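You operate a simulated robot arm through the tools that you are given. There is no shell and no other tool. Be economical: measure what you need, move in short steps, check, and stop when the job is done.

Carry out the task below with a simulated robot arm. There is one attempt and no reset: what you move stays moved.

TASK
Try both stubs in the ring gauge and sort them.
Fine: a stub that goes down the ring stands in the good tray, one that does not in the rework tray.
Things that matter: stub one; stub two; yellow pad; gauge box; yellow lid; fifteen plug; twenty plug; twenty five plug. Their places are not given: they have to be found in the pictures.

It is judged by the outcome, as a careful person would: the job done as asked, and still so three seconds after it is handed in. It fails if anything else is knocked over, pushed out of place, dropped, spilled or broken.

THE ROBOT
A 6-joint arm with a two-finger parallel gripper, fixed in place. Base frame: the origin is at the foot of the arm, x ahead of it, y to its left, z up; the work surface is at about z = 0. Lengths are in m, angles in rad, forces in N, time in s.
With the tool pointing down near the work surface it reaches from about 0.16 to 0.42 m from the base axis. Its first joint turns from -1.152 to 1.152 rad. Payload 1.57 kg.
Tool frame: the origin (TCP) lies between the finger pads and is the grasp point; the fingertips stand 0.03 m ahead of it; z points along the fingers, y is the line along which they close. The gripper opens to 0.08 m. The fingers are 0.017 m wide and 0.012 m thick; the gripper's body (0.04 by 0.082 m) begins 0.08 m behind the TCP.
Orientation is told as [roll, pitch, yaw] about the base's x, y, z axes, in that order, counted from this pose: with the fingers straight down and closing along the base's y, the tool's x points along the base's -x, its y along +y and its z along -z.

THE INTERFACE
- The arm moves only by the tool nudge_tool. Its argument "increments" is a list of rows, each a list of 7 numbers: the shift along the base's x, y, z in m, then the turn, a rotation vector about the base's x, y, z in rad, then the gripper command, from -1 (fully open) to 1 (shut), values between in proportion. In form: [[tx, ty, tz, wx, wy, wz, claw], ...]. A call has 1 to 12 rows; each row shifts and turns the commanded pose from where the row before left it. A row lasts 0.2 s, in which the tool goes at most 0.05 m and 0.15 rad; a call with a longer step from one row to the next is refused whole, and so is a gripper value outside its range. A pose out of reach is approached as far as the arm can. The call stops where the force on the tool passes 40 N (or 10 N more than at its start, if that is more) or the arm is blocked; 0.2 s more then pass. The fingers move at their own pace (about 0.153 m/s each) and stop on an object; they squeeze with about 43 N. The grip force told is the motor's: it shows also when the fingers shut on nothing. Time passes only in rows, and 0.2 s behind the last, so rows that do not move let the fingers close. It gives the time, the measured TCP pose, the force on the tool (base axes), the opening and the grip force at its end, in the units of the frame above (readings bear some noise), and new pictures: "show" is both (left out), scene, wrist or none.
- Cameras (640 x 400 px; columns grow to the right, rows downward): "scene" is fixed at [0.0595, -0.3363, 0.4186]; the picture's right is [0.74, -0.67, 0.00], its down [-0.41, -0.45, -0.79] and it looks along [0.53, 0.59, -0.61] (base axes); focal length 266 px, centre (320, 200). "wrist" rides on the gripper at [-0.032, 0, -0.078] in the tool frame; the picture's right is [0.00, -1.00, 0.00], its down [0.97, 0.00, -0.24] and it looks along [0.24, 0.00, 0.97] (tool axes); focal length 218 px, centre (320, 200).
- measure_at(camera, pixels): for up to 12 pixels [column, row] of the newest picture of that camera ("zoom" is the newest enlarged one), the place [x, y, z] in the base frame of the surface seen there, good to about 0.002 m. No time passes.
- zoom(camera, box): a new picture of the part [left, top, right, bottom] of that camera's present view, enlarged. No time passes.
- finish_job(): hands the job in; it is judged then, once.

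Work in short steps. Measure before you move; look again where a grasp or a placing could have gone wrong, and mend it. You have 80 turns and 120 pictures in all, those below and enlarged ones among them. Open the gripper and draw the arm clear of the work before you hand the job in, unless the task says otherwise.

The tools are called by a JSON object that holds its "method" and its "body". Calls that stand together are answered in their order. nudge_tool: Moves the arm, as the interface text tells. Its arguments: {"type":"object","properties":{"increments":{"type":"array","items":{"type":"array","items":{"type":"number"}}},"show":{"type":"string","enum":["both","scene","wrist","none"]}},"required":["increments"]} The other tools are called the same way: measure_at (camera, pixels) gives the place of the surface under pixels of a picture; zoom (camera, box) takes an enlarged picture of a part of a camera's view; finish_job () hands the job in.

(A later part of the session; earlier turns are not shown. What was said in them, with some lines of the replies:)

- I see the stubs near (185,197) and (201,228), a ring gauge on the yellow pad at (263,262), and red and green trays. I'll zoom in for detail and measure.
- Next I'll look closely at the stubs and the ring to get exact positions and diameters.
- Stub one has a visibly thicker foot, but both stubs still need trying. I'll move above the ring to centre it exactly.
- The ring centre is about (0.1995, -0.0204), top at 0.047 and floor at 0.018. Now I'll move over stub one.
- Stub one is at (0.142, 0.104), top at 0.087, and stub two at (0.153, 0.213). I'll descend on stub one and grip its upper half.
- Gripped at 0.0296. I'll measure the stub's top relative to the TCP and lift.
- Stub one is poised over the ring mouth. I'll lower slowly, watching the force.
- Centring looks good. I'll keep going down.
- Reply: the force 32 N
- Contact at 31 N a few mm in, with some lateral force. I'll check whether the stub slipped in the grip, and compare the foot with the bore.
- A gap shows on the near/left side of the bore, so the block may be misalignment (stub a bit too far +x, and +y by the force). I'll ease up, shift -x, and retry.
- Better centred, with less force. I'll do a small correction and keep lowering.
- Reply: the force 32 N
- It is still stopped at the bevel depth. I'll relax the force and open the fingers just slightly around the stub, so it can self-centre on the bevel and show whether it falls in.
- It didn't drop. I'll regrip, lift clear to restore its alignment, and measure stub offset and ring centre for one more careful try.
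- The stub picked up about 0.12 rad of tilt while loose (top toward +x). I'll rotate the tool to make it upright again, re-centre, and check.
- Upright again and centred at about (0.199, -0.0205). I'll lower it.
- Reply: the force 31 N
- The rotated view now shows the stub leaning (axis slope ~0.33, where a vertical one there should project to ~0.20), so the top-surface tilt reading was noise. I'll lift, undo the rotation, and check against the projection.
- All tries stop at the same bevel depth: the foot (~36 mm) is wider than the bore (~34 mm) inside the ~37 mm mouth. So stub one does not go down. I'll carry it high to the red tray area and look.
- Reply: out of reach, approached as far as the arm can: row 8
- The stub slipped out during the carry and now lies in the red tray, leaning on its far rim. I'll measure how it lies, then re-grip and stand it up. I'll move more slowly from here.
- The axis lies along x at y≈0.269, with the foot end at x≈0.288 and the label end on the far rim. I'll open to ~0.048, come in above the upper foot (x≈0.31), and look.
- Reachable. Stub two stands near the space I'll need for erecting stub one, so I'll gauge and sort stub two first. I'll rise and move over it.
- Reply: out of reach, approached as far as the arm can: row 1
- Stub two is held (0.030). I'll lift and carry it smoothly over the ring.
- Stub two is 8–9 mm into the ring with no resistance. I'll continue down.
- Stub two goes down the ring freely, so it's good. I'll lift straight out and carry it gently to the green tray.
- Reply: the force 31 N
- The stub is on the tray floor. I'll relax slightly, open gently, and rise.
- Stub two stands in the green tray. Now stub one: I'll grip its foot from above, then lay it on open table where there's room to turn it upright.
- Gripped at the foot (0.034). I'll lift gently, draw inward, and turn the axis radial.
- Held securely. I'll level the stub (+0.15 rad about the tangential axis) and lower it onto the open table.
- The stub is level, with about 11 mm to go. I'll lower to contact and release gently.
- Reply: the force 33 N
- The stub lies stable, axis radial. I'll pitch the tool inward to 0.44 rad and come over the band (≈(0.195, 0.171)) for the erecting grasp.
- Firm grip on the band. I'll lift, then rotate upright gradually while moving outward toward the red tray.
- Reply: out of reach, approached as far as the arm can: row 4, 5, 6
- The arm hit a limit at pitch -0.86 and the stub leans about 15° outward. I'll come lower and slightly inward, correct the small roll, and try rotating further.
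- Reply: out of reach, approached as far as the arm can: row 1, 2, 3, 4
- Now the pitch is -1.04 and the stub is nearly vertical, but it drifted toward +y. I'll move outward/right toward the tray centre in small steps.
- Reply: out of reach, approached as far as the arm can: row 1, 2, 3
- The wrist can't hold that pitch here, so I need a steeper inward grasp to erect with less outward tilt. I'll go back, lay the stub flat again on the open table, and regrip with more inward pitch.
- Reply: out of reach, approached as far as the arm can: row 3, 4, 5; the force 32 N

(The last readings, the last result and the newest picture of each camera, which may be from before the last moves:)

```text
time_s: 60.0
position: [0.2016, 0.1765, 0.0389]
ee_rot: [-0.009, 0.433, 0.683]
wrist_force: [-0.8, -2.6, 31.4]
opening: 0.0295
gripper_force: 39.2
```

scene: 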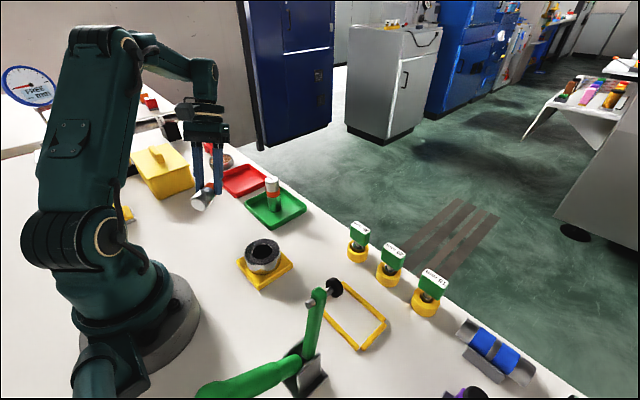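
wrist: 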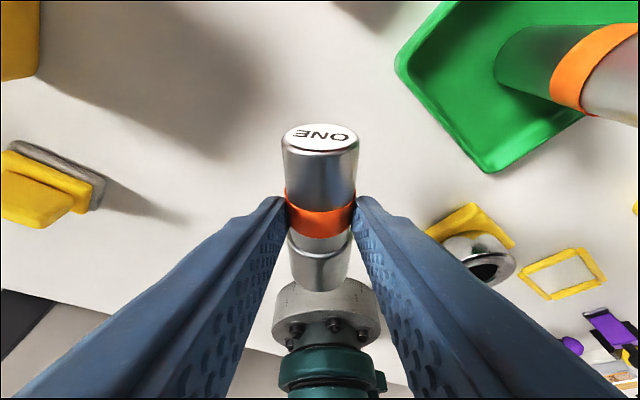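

{"method": "nudge_tool", "body": {"increments": [[0, 0, 0.001, 0, 0, 0, 1], [0, 0, 0, 0, 0, 0, 0.15], [0, 0, 0, 0, 0, 0, -0.05], [0, 0, 0, 0, 0, 0, -0.2], [0.007, 0.006, 0.02, 0, 0, 0, -0.2], [0.007, 0.006, 0.03, 0, 0, 0, -0.2], [0, 0, 0.01, -0.088, 0.109, 0, -0.2], [0, 0, 0, -0.088, 0.109, 0, -0.2], [0, 0, 0, -0.088, 0.109, 0, -0.2], [0, 0, 0, 0, 0, 0, -0.2]]}}

{"method": "zoom", "body": {"camera": "scene", "box": [150, 130, 270, 250]}}

```text
time_s: 62.2
position: [0.1812, 0.1575, 0.0834]
ee_rot: [-0.006, 0.851, 0.685]
wrist_force: [-1.1, -0.4, 0.3]
opening: 0.048
gripper_force: 0.0
out of reach, approached as far as the arm can: row 8, 9
```

scene: 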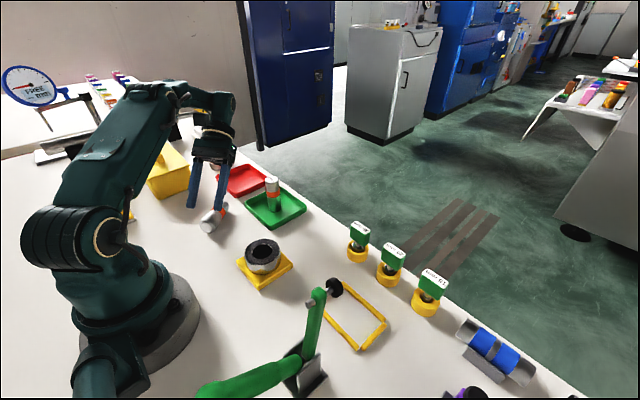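
wrist: 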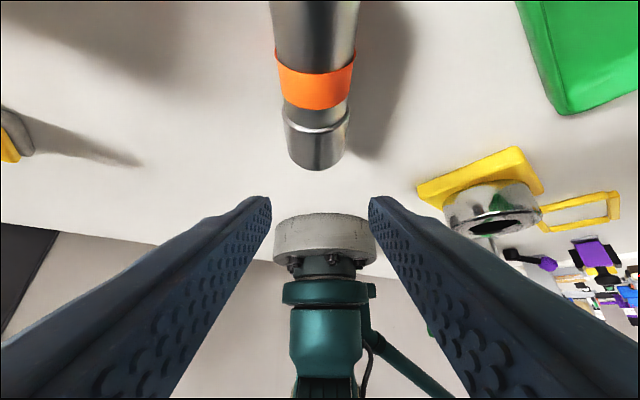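

```text
3.33 times, centred on (210, 190) of scene
```

zoom: 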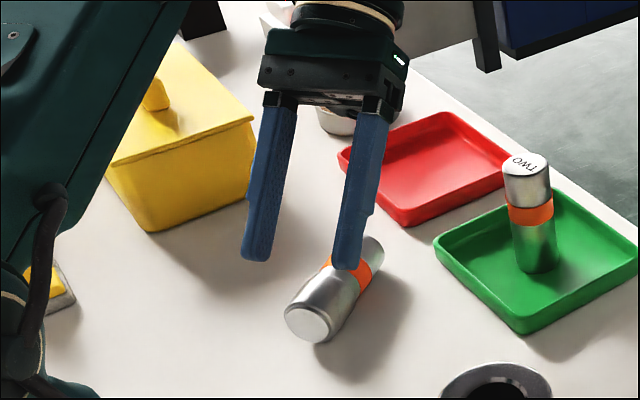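

Pitch 0.85 pulls the tool off position here. Pitch ~0.65 is a good compromise, and keeping tool yaw exactly equal to the arm azimuth should avoid the wrist singularity. First I'll measure the stub.

{"method": "measure_at", "body": {"camera": "wrist", "pixels": [[315, 20], [315, 50], [316, 90], [316, 120], [317, 145], [317, 160]]}}

{"method": "measure_at", "body": {"camera": "zoom", "pixels": [[308, 322], [330, 290], [362, 262], [372, 250], [352, 280]]}}

```text
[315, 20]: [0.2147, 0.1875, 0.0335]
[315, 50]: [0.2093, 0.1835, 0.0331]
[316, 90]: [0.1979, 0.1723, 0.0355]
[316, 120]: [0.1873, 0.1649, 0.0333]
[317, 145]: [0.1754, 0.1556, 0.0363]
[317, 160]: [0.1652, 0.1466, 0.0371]
```

```text
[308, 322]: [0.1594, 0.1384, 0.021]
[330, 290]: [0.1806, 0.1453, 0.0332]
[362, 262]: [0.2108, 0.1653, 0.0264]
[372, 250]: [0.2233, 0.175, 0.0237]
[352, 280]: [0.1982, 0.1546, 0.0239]
```

{"method": "nudge_tool", "body": {"increments": [[0, 0, 0.005, 0.066, -0.075, 0.033, -0.2], [0.01, 0.009, 0, 0.066, -0.075, 0, -0.2], [0.01, 0.009, 0, 0, 0, 0, -0.2], [0.006, 0.0055, 0, 0, 0, 0, -0.2], [0, 0, 0, 0, 0, 0, -0.2]], "show": "wrist"}}

```text
time_s: 63.4
position: [0.208, 0.1813, 0.0893]
ee_rot: [-0.004, 0.652, 0.72]
wrist_force: [-0.6, 0.7, -1.2]
opening: 0.0478
gripper_force: 0.1
```

wrist: 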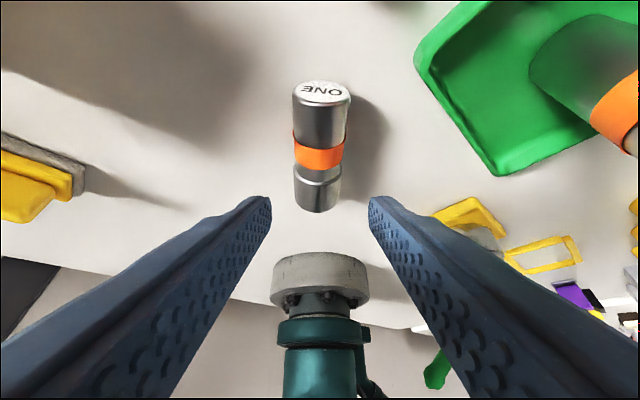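

Exactly on pose. I'll descend and grip.

{"method": "nudge_tool", "body": {"increments": [[0, 0, -0.02, 0, 0, 0, -0.2], [0, 0, -0.02, 0, 0, 0, -0.2], [0, 0, -0.009, 0, 0, 0, -0.2], [0, 0, -0.004, 0, 0, 0, -0.2], [0, 0, 0, 0, 0, 0, 0.1], [0, 0, 0, 0, 0, 0, 1], [0, 0, 0, 0, 0, 0, 1], [0, 0, 0, 0, 0, 0, 1]], "show": "wrist"}}

```text
time_s: 65.2
position: [0.2057, 0.1816, 0.0348]
ee_rot: [-0.003, 0.654, 0.72]
wrist_force: [-0.2, 0.5, -0.7]
opening: 0.0297
gripper_force: 39.0
```

wrist: 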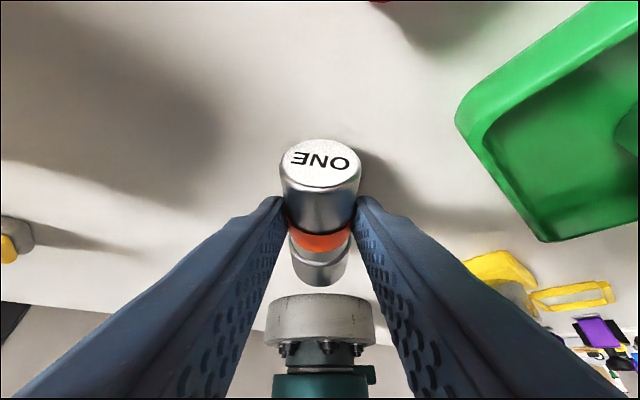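

{"method": "nudge_tool", "body": {"increments": [[0, 0, 0.02, 0, 0, 0, 1], [0, 0, 0.03, 0, 0, 0, 1], [0, 0, 0.03, 0.0921, -0.1054, 0, 1], [0, 0, 0.01, 0.0921, -0.1054, 0, 1], [0.00753, 0.00658, 0, 0.0921, -0.1054, 0, 1], [0.00753, 0.00658, 0, 0.0921, -0.1054, 0, 1], [0.00753, 0.00658, 0, 0.0921, -0.1054, 0, 1], [0.00753, 0.00658, 0, 0.0921, -0.1054, 0, 1], [0.00753, 0.00658, 0, 0.0921, -0.1054, 0, 1], [0, 0, 0, 0, 0, 0, 1]], "show": "scene"}}

```text
time_s: 67.4
position: [0.2466, 0.215, 0.1245]
ee_rot: [-0.004, -0.33, 0.72]
wrist_force: [-0.4, -0.3, -0.8]
opening: 0.0296
gripper_force: 39.3
```

scene: 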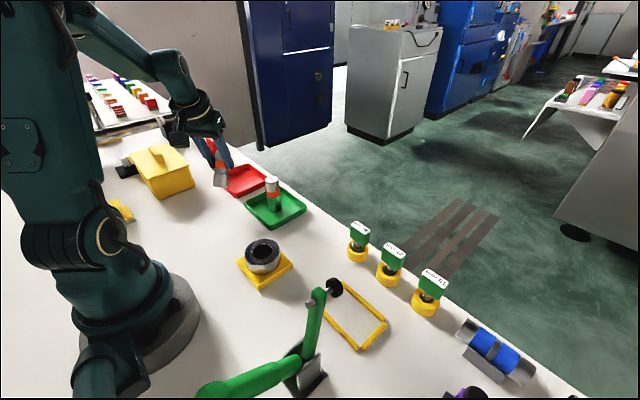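

Planar and clean. I'll continue to pitch ≈ -0.9 while moving out to r≈0.385.

{"method": "nudge_tool", "body": {"increments": [[0.0113, 0.0099, 0, 0.0658, -0.0753, 0, 1], [0.0113, 0.0099, 0, 0.0658, -0.0753, 0, 1], [0.0113, 0.0099, 0, 0.0921, -0.1054, 0, 1], [0.0098, 0.0086, 0, 0.0921, -0.1054, 0, 1], [0, 0, 0, 0.06, -0.0687, 0, 1], [0, 0, 0, 0, 0, 0, 1]]}}

{"method": "zoom", "body": {"camera": "scene", "box": [170, 100, 310, 240]}}

```text
time_s: 68.8
position: [0.2978, 0.261, 0.1477]
ee_rot: [-0.082, -0.743, 0.712]
wrist_force: [0.5, -0.4, -1.3]
opening: 0.0294
gripper_force: 38.8
out of reach, approached as far as the arm can: row 3, 4, 5
```

scene: 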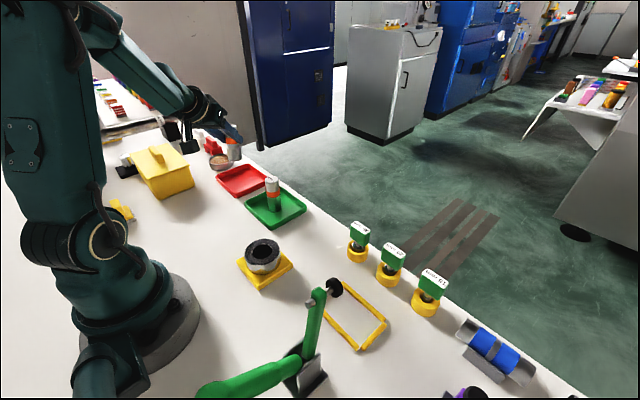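
wrist: 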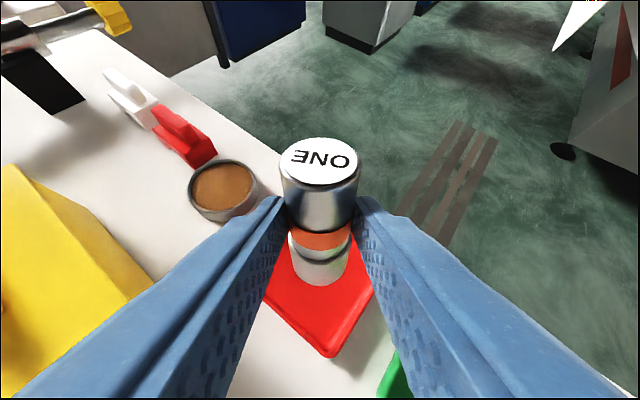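

```text
2.86 times, centred on (240, 170) of scene
```

zoom: 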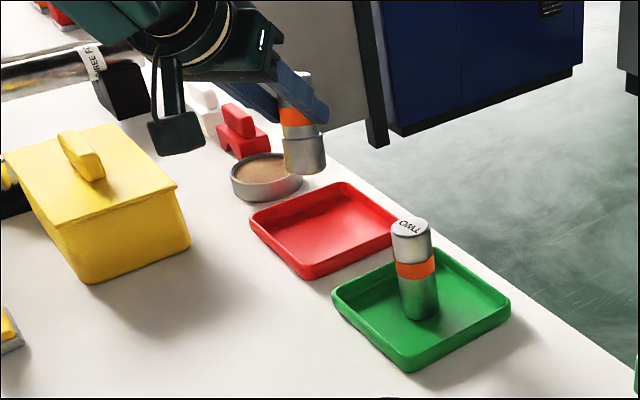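

The wrist can't bend up past the forearm line, so near the surface only about -0.5 pitch is available. I'll lay the stub down closer in, where a ~0.9 inward pitch grasp is reachable. Retracing now.

{"method": "nudge_tool", "body": {"increments": [[-0.009, -0.008, 0, -0.079, 0.09, 0, 1], [-0.0113, -0.0099, 0, -0.079, 0.09, 0, 1], [-0.0113, -0.0099, 0, -0.0921, 0.1054, 0, 1], [-0.0113, -0.0099, 0, -0.0921, 0.1054, 0, 1], [-0.01, -0.009, 0, -0.0921, 0.1054, 0, 1], [-0.01, -0.009, 0, -0.0921, 0.1054, 0, 1], [-0.01, -0.009, 0, -0.0921, 0.1054, 0, 1], [-0.01, -0.009, 0, -0.0921, 0.1054, 0, 1], [0, 0, 0, -0.0921, 0.1054, 0, 1], [0, 0, 0, -0.0921, 0.1054, 0, 1], [0, 0, 0, 0, 0, 0, 1]], "show": "wrist"}}

```text
time_s: 71.2
position: [0.2485, 0.2031, 0.1598]
ee_rot: [-0.129, 0.3, 0.716]
wrist_force: [0.1, -0.1, -1.1]
opening: 0.0294
gripper_force: 38.5
out of reach, approached as far as the arm can: row 1, 2, 3
```

wrist: 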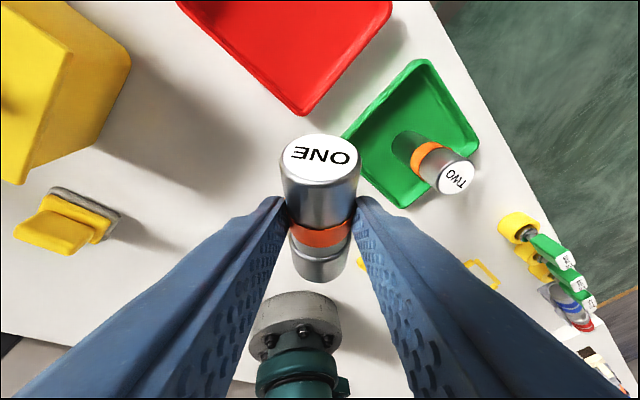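

{"method": "nudge_tool", "body": {"increments": [[-0.014, -0.01, 0, 0.0929, 0.081, -0.038, 1], [-0.02, -0.0135, -0.01, -0.0774, 0.089, 0, 1], [-0.02, -0.0135, -0.02, -0.0774, 0.089, 0, 1], [-0.0175, -0.0116, -0.02, -0.0774, 0.089, 0, 1], [0, 0, 0, 0, 0, 0, 1], [0, 0, 0, 0, 0, 0, 1]], "show": "wrist"}}

{"method": "measure_at", "body": {"camera": "wrist", "pixels": [[320, 190], [320, 215], [318, 262], [318, 275]]}}

```text
time_s: 72.6
position: [0.18, 0.1551, 0.1098]
ee_rot: [-0.002, 0.651, 0.714]
wrist_force: [-0.5, -0.4, -1.3]
opening: 0.0295
gripper_force: 39.0
```

wrist: 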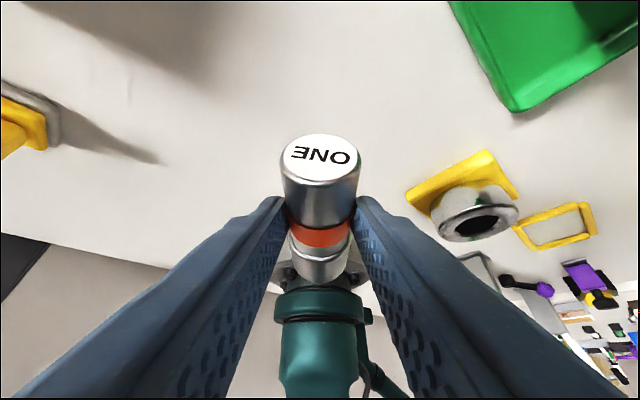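

```text
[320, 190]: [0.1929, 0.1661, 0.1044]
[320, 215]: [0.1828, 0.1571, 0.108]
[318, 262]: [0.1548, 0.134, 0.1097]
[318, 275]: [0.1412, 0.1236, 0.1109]
```

{"method": "nudge_tool", "body": {"increments": [[0, 0, -0.025, 0, 0, 0, 1], [0, 0, -0.025, 0, 0, 0, 1], [0, 0, -0.016, 0, 0, 0, 1], [0, 0, -0.005, 0, 0, 0, 1], [0, 0, -0.002, 0, 0, 0, 1], [0, 0, -0.001, 0, 0, 0, 1], [0, 0, -0.001, 0, 0, 0, 1]], "show": "none"}}

```text
time_s: 74.2
position: [0.1793, 0.1542, 0.0366]
ee_rot: [-0.004, 0.655, 0.714]
wrist_force: [3.7, 0.9, 22.3]
opening: 0.0296
gripper_force: 38.7
```

{"method": "nudge_tool", "body": {"increments": [[0, 0, 0.001, 0, 0, 0, 1], [0, 0, 0, 0, 0, 0, 0.15], [0, 0, 0, 0, 0, 0, -0.05], [0, 0, 0, 0, 0, 0, -0.2], [0.009, 0.008, 0.016, 0, 0, 0, -0.2], [0.018, 0.0157, 0.032, 0, 0, 0, -0.2], [-0.012, -0.01, 0, -0.0643, 0.074, 0, -0.2], [-0.0125, -0.0115, 0, -0.0643, 0.074, 0, -0.2], [0, 0, 0, 0, 0, 0, -0.2]]}}

{"method": "measure_at", "body": {"camera": "wrist", "pixels": [[320, 100], [320, 130], [320, 150], [320, 165], [320, 180]]}}

```text
time_s: 76.2
position: [0.1814, 0.1566, 0.0839]
ee_rot: [-0.001, 0.85, 0.713]
wrist_force: [0.2, 0.8, 0.3]
opening: 0.0483
gripper_force: 0.1
```

scene: 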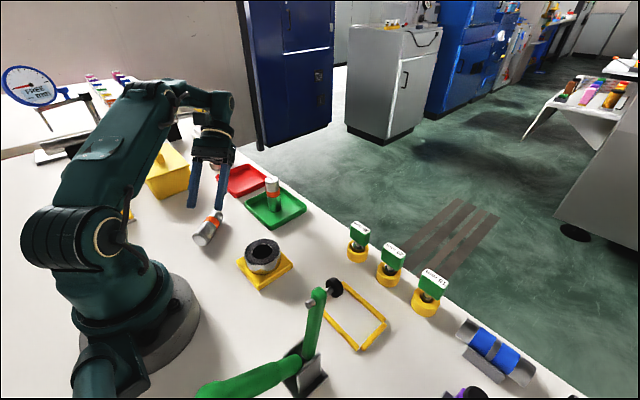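
wrist: 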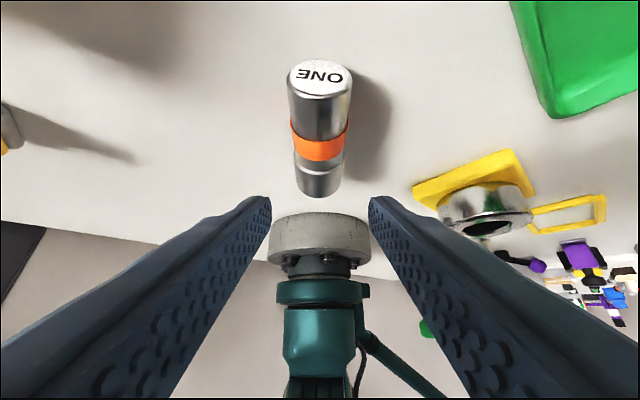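

```text
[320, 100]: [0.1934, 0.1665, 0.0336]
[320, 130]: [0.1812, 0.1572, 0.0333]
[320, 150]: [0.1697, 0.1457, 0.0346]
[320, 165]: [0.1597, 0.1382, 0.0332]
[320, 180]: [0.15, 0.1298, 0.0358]
```

On pose at pitch 0.85, with the band directly along the fingers' line. I'll descend and grip.

{"method": "nudge_tool", "body": {"increments": [[0, 0, -0.02, 0, 0, 0, -0.2], [0, 0, -0.02, 0, 0, 0, -0.2], [0, 0, -0.009, 0, 0, 0, -0.2], [0, 0, -0.003, 0, 0, 0, -0.2], [0, 0, 0, 0, 0, 0, 0.1], [0, 0, 0, 0, 0, 0, 1], [0, 0, 0, 0, 0, 0, 1], [0, 0, 0, 0, 0, 0, 1]]}}

```text
time_s: 78.0
position: [0.1816, 0.1566, 0.0312]
ee_rot: [-0.001, 0.848, 0.716]
wrist_force: [0.8, 0.2, -0.4]
opening: 0.0298
gripper_force: 38.8
```

scene: 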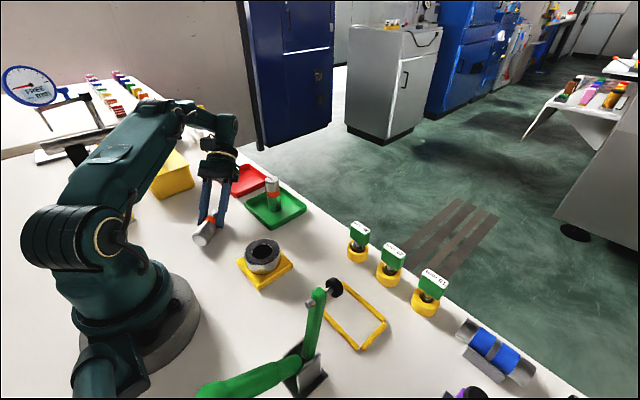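
wrist: 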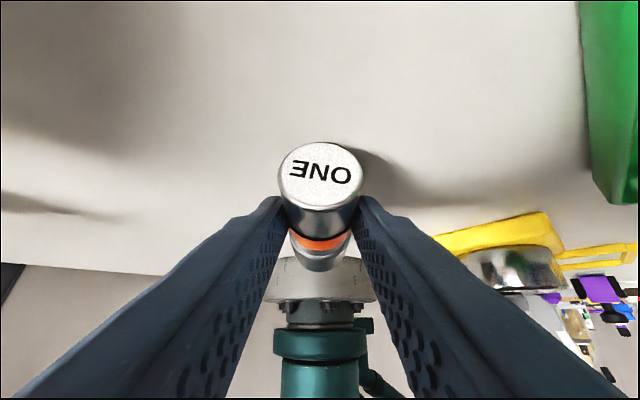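

Gripped. I have very few pictures left, so I'll rely on readings. I'll lift and rotate in-plane while moving outward.

{"method": "nudge_tool", "body": {"increments": [[0, 0, 0.02, 0, 0, 0, 1], [0, 0, 0.03, 0, 0, 0, 1], [0, 0, 0.03, 0.0918, -0.1057, 0, 1], [0.003, 0.0026, 0.02, 0.0918, -0.1057, 0, 1], [0.00755, 0.00656, 0, 0.0918, -0.1057, 0, 1], [0.0113, 0.0098, 0, 0.0918, -0.1057, 0, 1], [0.0113, 0.0098, 0, 0.0918, -0.1057, 0, 1], [0.0113, 0.0098, 0, 0.0918, -0.1057, 0, 1], [0.0113, 0.0098, 0, 0.0918, -0.1057, 0, 1], [0.0113, 0.0098, 0, 0.0918, -0.1057, 0, 1], [0, 0, 0, 0, 0, 0, 1]], "show": "none"}}

```text
time_s: 80.4
position: [0.2479, 0.2141, 0.1327]
ee_rot: [0.0, -0.275, 0.716]
wrist_force: [-0.6, -0.4, -1.0]
opening: 0.0296
gripper_force: 39.0
```

{"method": "nudge_tool", "body": {"increments": [[0.0117, 0.0102, 0, 0.032, -0.037, 0, 1], [0.0117, 0.0102, 0, 0.032, -0.037, 0, 1], [0.0117, 0.0102, 0, 0.032, -0.037, 0, 1], [0.0117, 0.0102, -0.01, 0.032, -0.037, 0, 1], [0.0117, 0.01, -0.01, 0.032, -0.037, 0, 1], [0, 0, -0.01, 0, 0, 0, 1], [0, 0, 0, 0, 0, 0, 1]], "show": "scene"}}

{"method": "measure_at", "body": {"camera": "scene", "pixels": [[243, 172], [240, 160], [232, 175], [236, 165], [246, 165], [250, 165]]}}

```text
time_s: 82.0
position: [0.3065, 0.2661, 0.1011]
ee_rot: [0.0, -0.517, 0.714]
wrist_force: [0.4, 0.5, -1.6]
opening: 0.0296
gripper_force: 39.3
```

scene: 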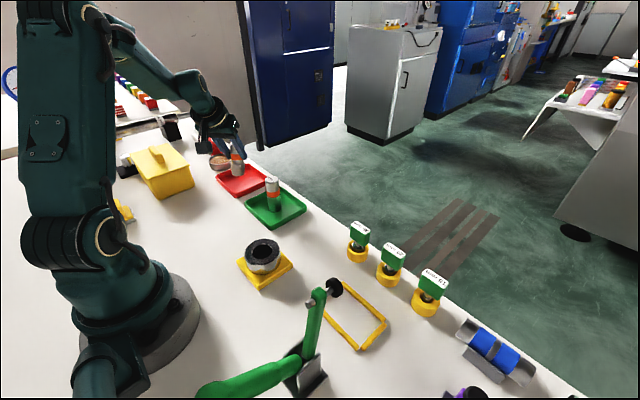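

```text
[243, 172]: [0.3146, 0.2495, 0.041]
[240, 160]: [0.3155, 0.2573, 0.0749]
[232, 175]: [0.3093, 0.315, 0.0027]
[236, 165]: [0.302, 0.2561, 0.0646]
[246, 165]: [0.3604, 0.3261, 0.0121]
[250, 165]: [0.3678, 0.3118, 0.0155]
```

The stub is poised nearly upright over the red tray (around (238,160)) with no reach warnings. I'll lower to contact.

{"method": "nudge_tool", "body": {"increments": [[0, 0, -0.012, 0, 0, 0, 1], [0, 0, -0.008, 0, 0, 0, 1], [0, 0, -0.003, 0, 0, 0, 1], [0, 0, -0.002, 0, 0, 0, 1], [0, 0, -0.002, 0, 0, 0, 1], [0, 0, -0.0015, 0, 0, 0, 1], [0, 0, -0.0015, 0, 0, 0, 1], [0, 0, -0.0015, 0, 0, 0, 1]], "show": "none"}}

```text
time_s: 83.8
position: [0.3085, 0.2677, 0.0733]
ee_rot: [0.0, -0.526, 0.714]
wrist_force: [5.4, -0.6, 29.6]
opening: 0.0295
gripper_force: 39.2
```

Contact came at the expected height. I'll ease the pressure, open slightly so the stub rocks upright between the fingers, let it settle, then open further.

{"method": "nudge_tool", "body": {"increments": [[0, 0, 0.001, 0, 0, 0, 1], [0, 0, 0, 0, 0, 0, 0.18], [0, 0, 0, 0, 0, 0, 0.12], [0, 0, 0, 0, 0, 0, 0.12], [0, 0, 0, 0, 0, 0, 0.05], [0, 0, 0, 0, 0, 0, 0.0], [0, 0, 0, 0, 0, 0, -0.15], [0, 0, 0, 0, 0, 0, -0.2]], "show": "wrist"}}

{"method": "measure_at", "body": {"camera": "wrist", "pixels": [[320, 160], [320, 180], [320, 200], [300, 180], [340, 180], [320, 220], [320, 250], [320, 280]]}}

```text
time_s: 85.6
position: [0.3068, 0.2649, 0.0706]
ee_rot: [-0.001, -0.517, 0.714]
wrist_force: [0.2, 0.4, -0.6]
opening: 0.0479
gripper_force: 0.1
```

wrist: 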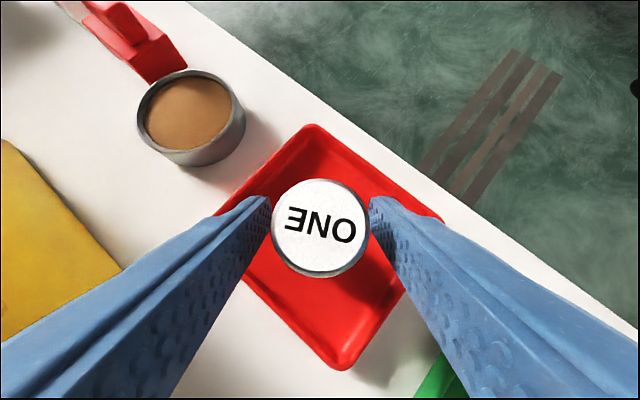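

```text
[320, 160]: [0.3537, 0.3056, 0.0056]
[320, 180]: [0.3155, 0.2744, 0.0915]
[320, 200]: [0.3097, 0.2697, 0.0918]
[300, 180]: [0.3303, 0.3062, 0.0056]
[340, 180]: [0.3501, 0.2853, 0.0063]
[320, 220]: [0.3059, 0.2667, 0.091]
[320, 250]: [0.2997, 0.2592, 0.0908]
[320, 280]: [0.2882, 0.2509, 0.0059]
```

The top face is level at z≈0.091 and centred at (0.307, 0.267): stub one stands upright in the red tray. I'll back out along the finger axis and draw clear.

{"method": "nudge_tool", "body": {"increments": [[-0.0038, -0.0033, 0.0087, 0, 0, 0, -0.3], [-0.0056, -0.0049, 0.013, 0, 0, 0, -0.3], [-0.0075, -0.0065, 0.0174, 0, 0, 0, -0.3], [-0.0075, -0.0065, 0.0174, 0, 0, 0, -0.3], [-0.0094, -0.0081, 0.0217, 0, 0, 0, -0.3], [-0.015, -0.013, 0.02, 0, 0, 0, -0.3], [-0.02, -0.018, 0.01, 0, 0, 0, -0.3], [0, 0, 0, 0, 0, 0, -0.3]], "show": "scene"}}

{"method": "measure_at", "body": {"camera": "scene", "pixels": [[236, 153], [237, 158], [237, 165], [237, 172], [272, 181], [273, 195]]}}

```text
time_s: 87.4
position: [0.2356, 0.2042, 0.1802]
ee_rot: [-0.002, -0.516, 0.714]
wrist_force: [0.1, -0.8, 0.1]
opening: 0.052
gripper_force: 0.0
```

scene: 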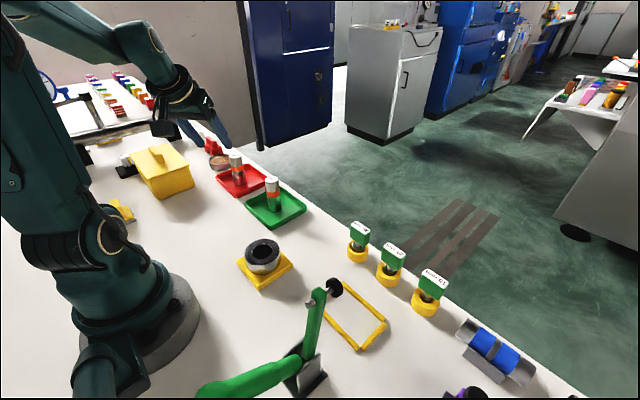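

```text
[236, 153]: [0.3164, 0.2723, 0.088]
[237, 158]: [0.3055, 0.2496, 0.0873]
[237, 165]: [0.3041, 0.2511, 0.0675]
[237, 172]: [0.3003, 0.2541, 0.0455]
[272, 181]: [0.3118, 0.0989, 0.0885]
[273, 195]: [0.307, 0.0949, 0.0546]
```

Both stubs stand upright: stub one in the red tray at (237,165), stub two in the green tray at (272,190). The gripper is open and clear, and everything else is in place, so I'll hand in.

{"method": "finish_job", "body": {}}

```text
The job is handed in.
```

Both stubs are sorted, but I dropped stub one once along the way. It slipped out of the gripper into the red tray, and I picked it up again and stood it upright.

- **Stub two:** it went down the ring freely and stands in the green tray, which I took as the good tray.
- **Stub one:** it stopped at the ring's mouth on every try, so it stands in the red tray, which I took as the rework tray. Its foot measured 33.9 mm, against my picture estimate of about 34 mm for the bore. That verdict rests on the tries, not the sizes.

The trays carry no labels that I could see, so good = green and rework = red is my assumption.
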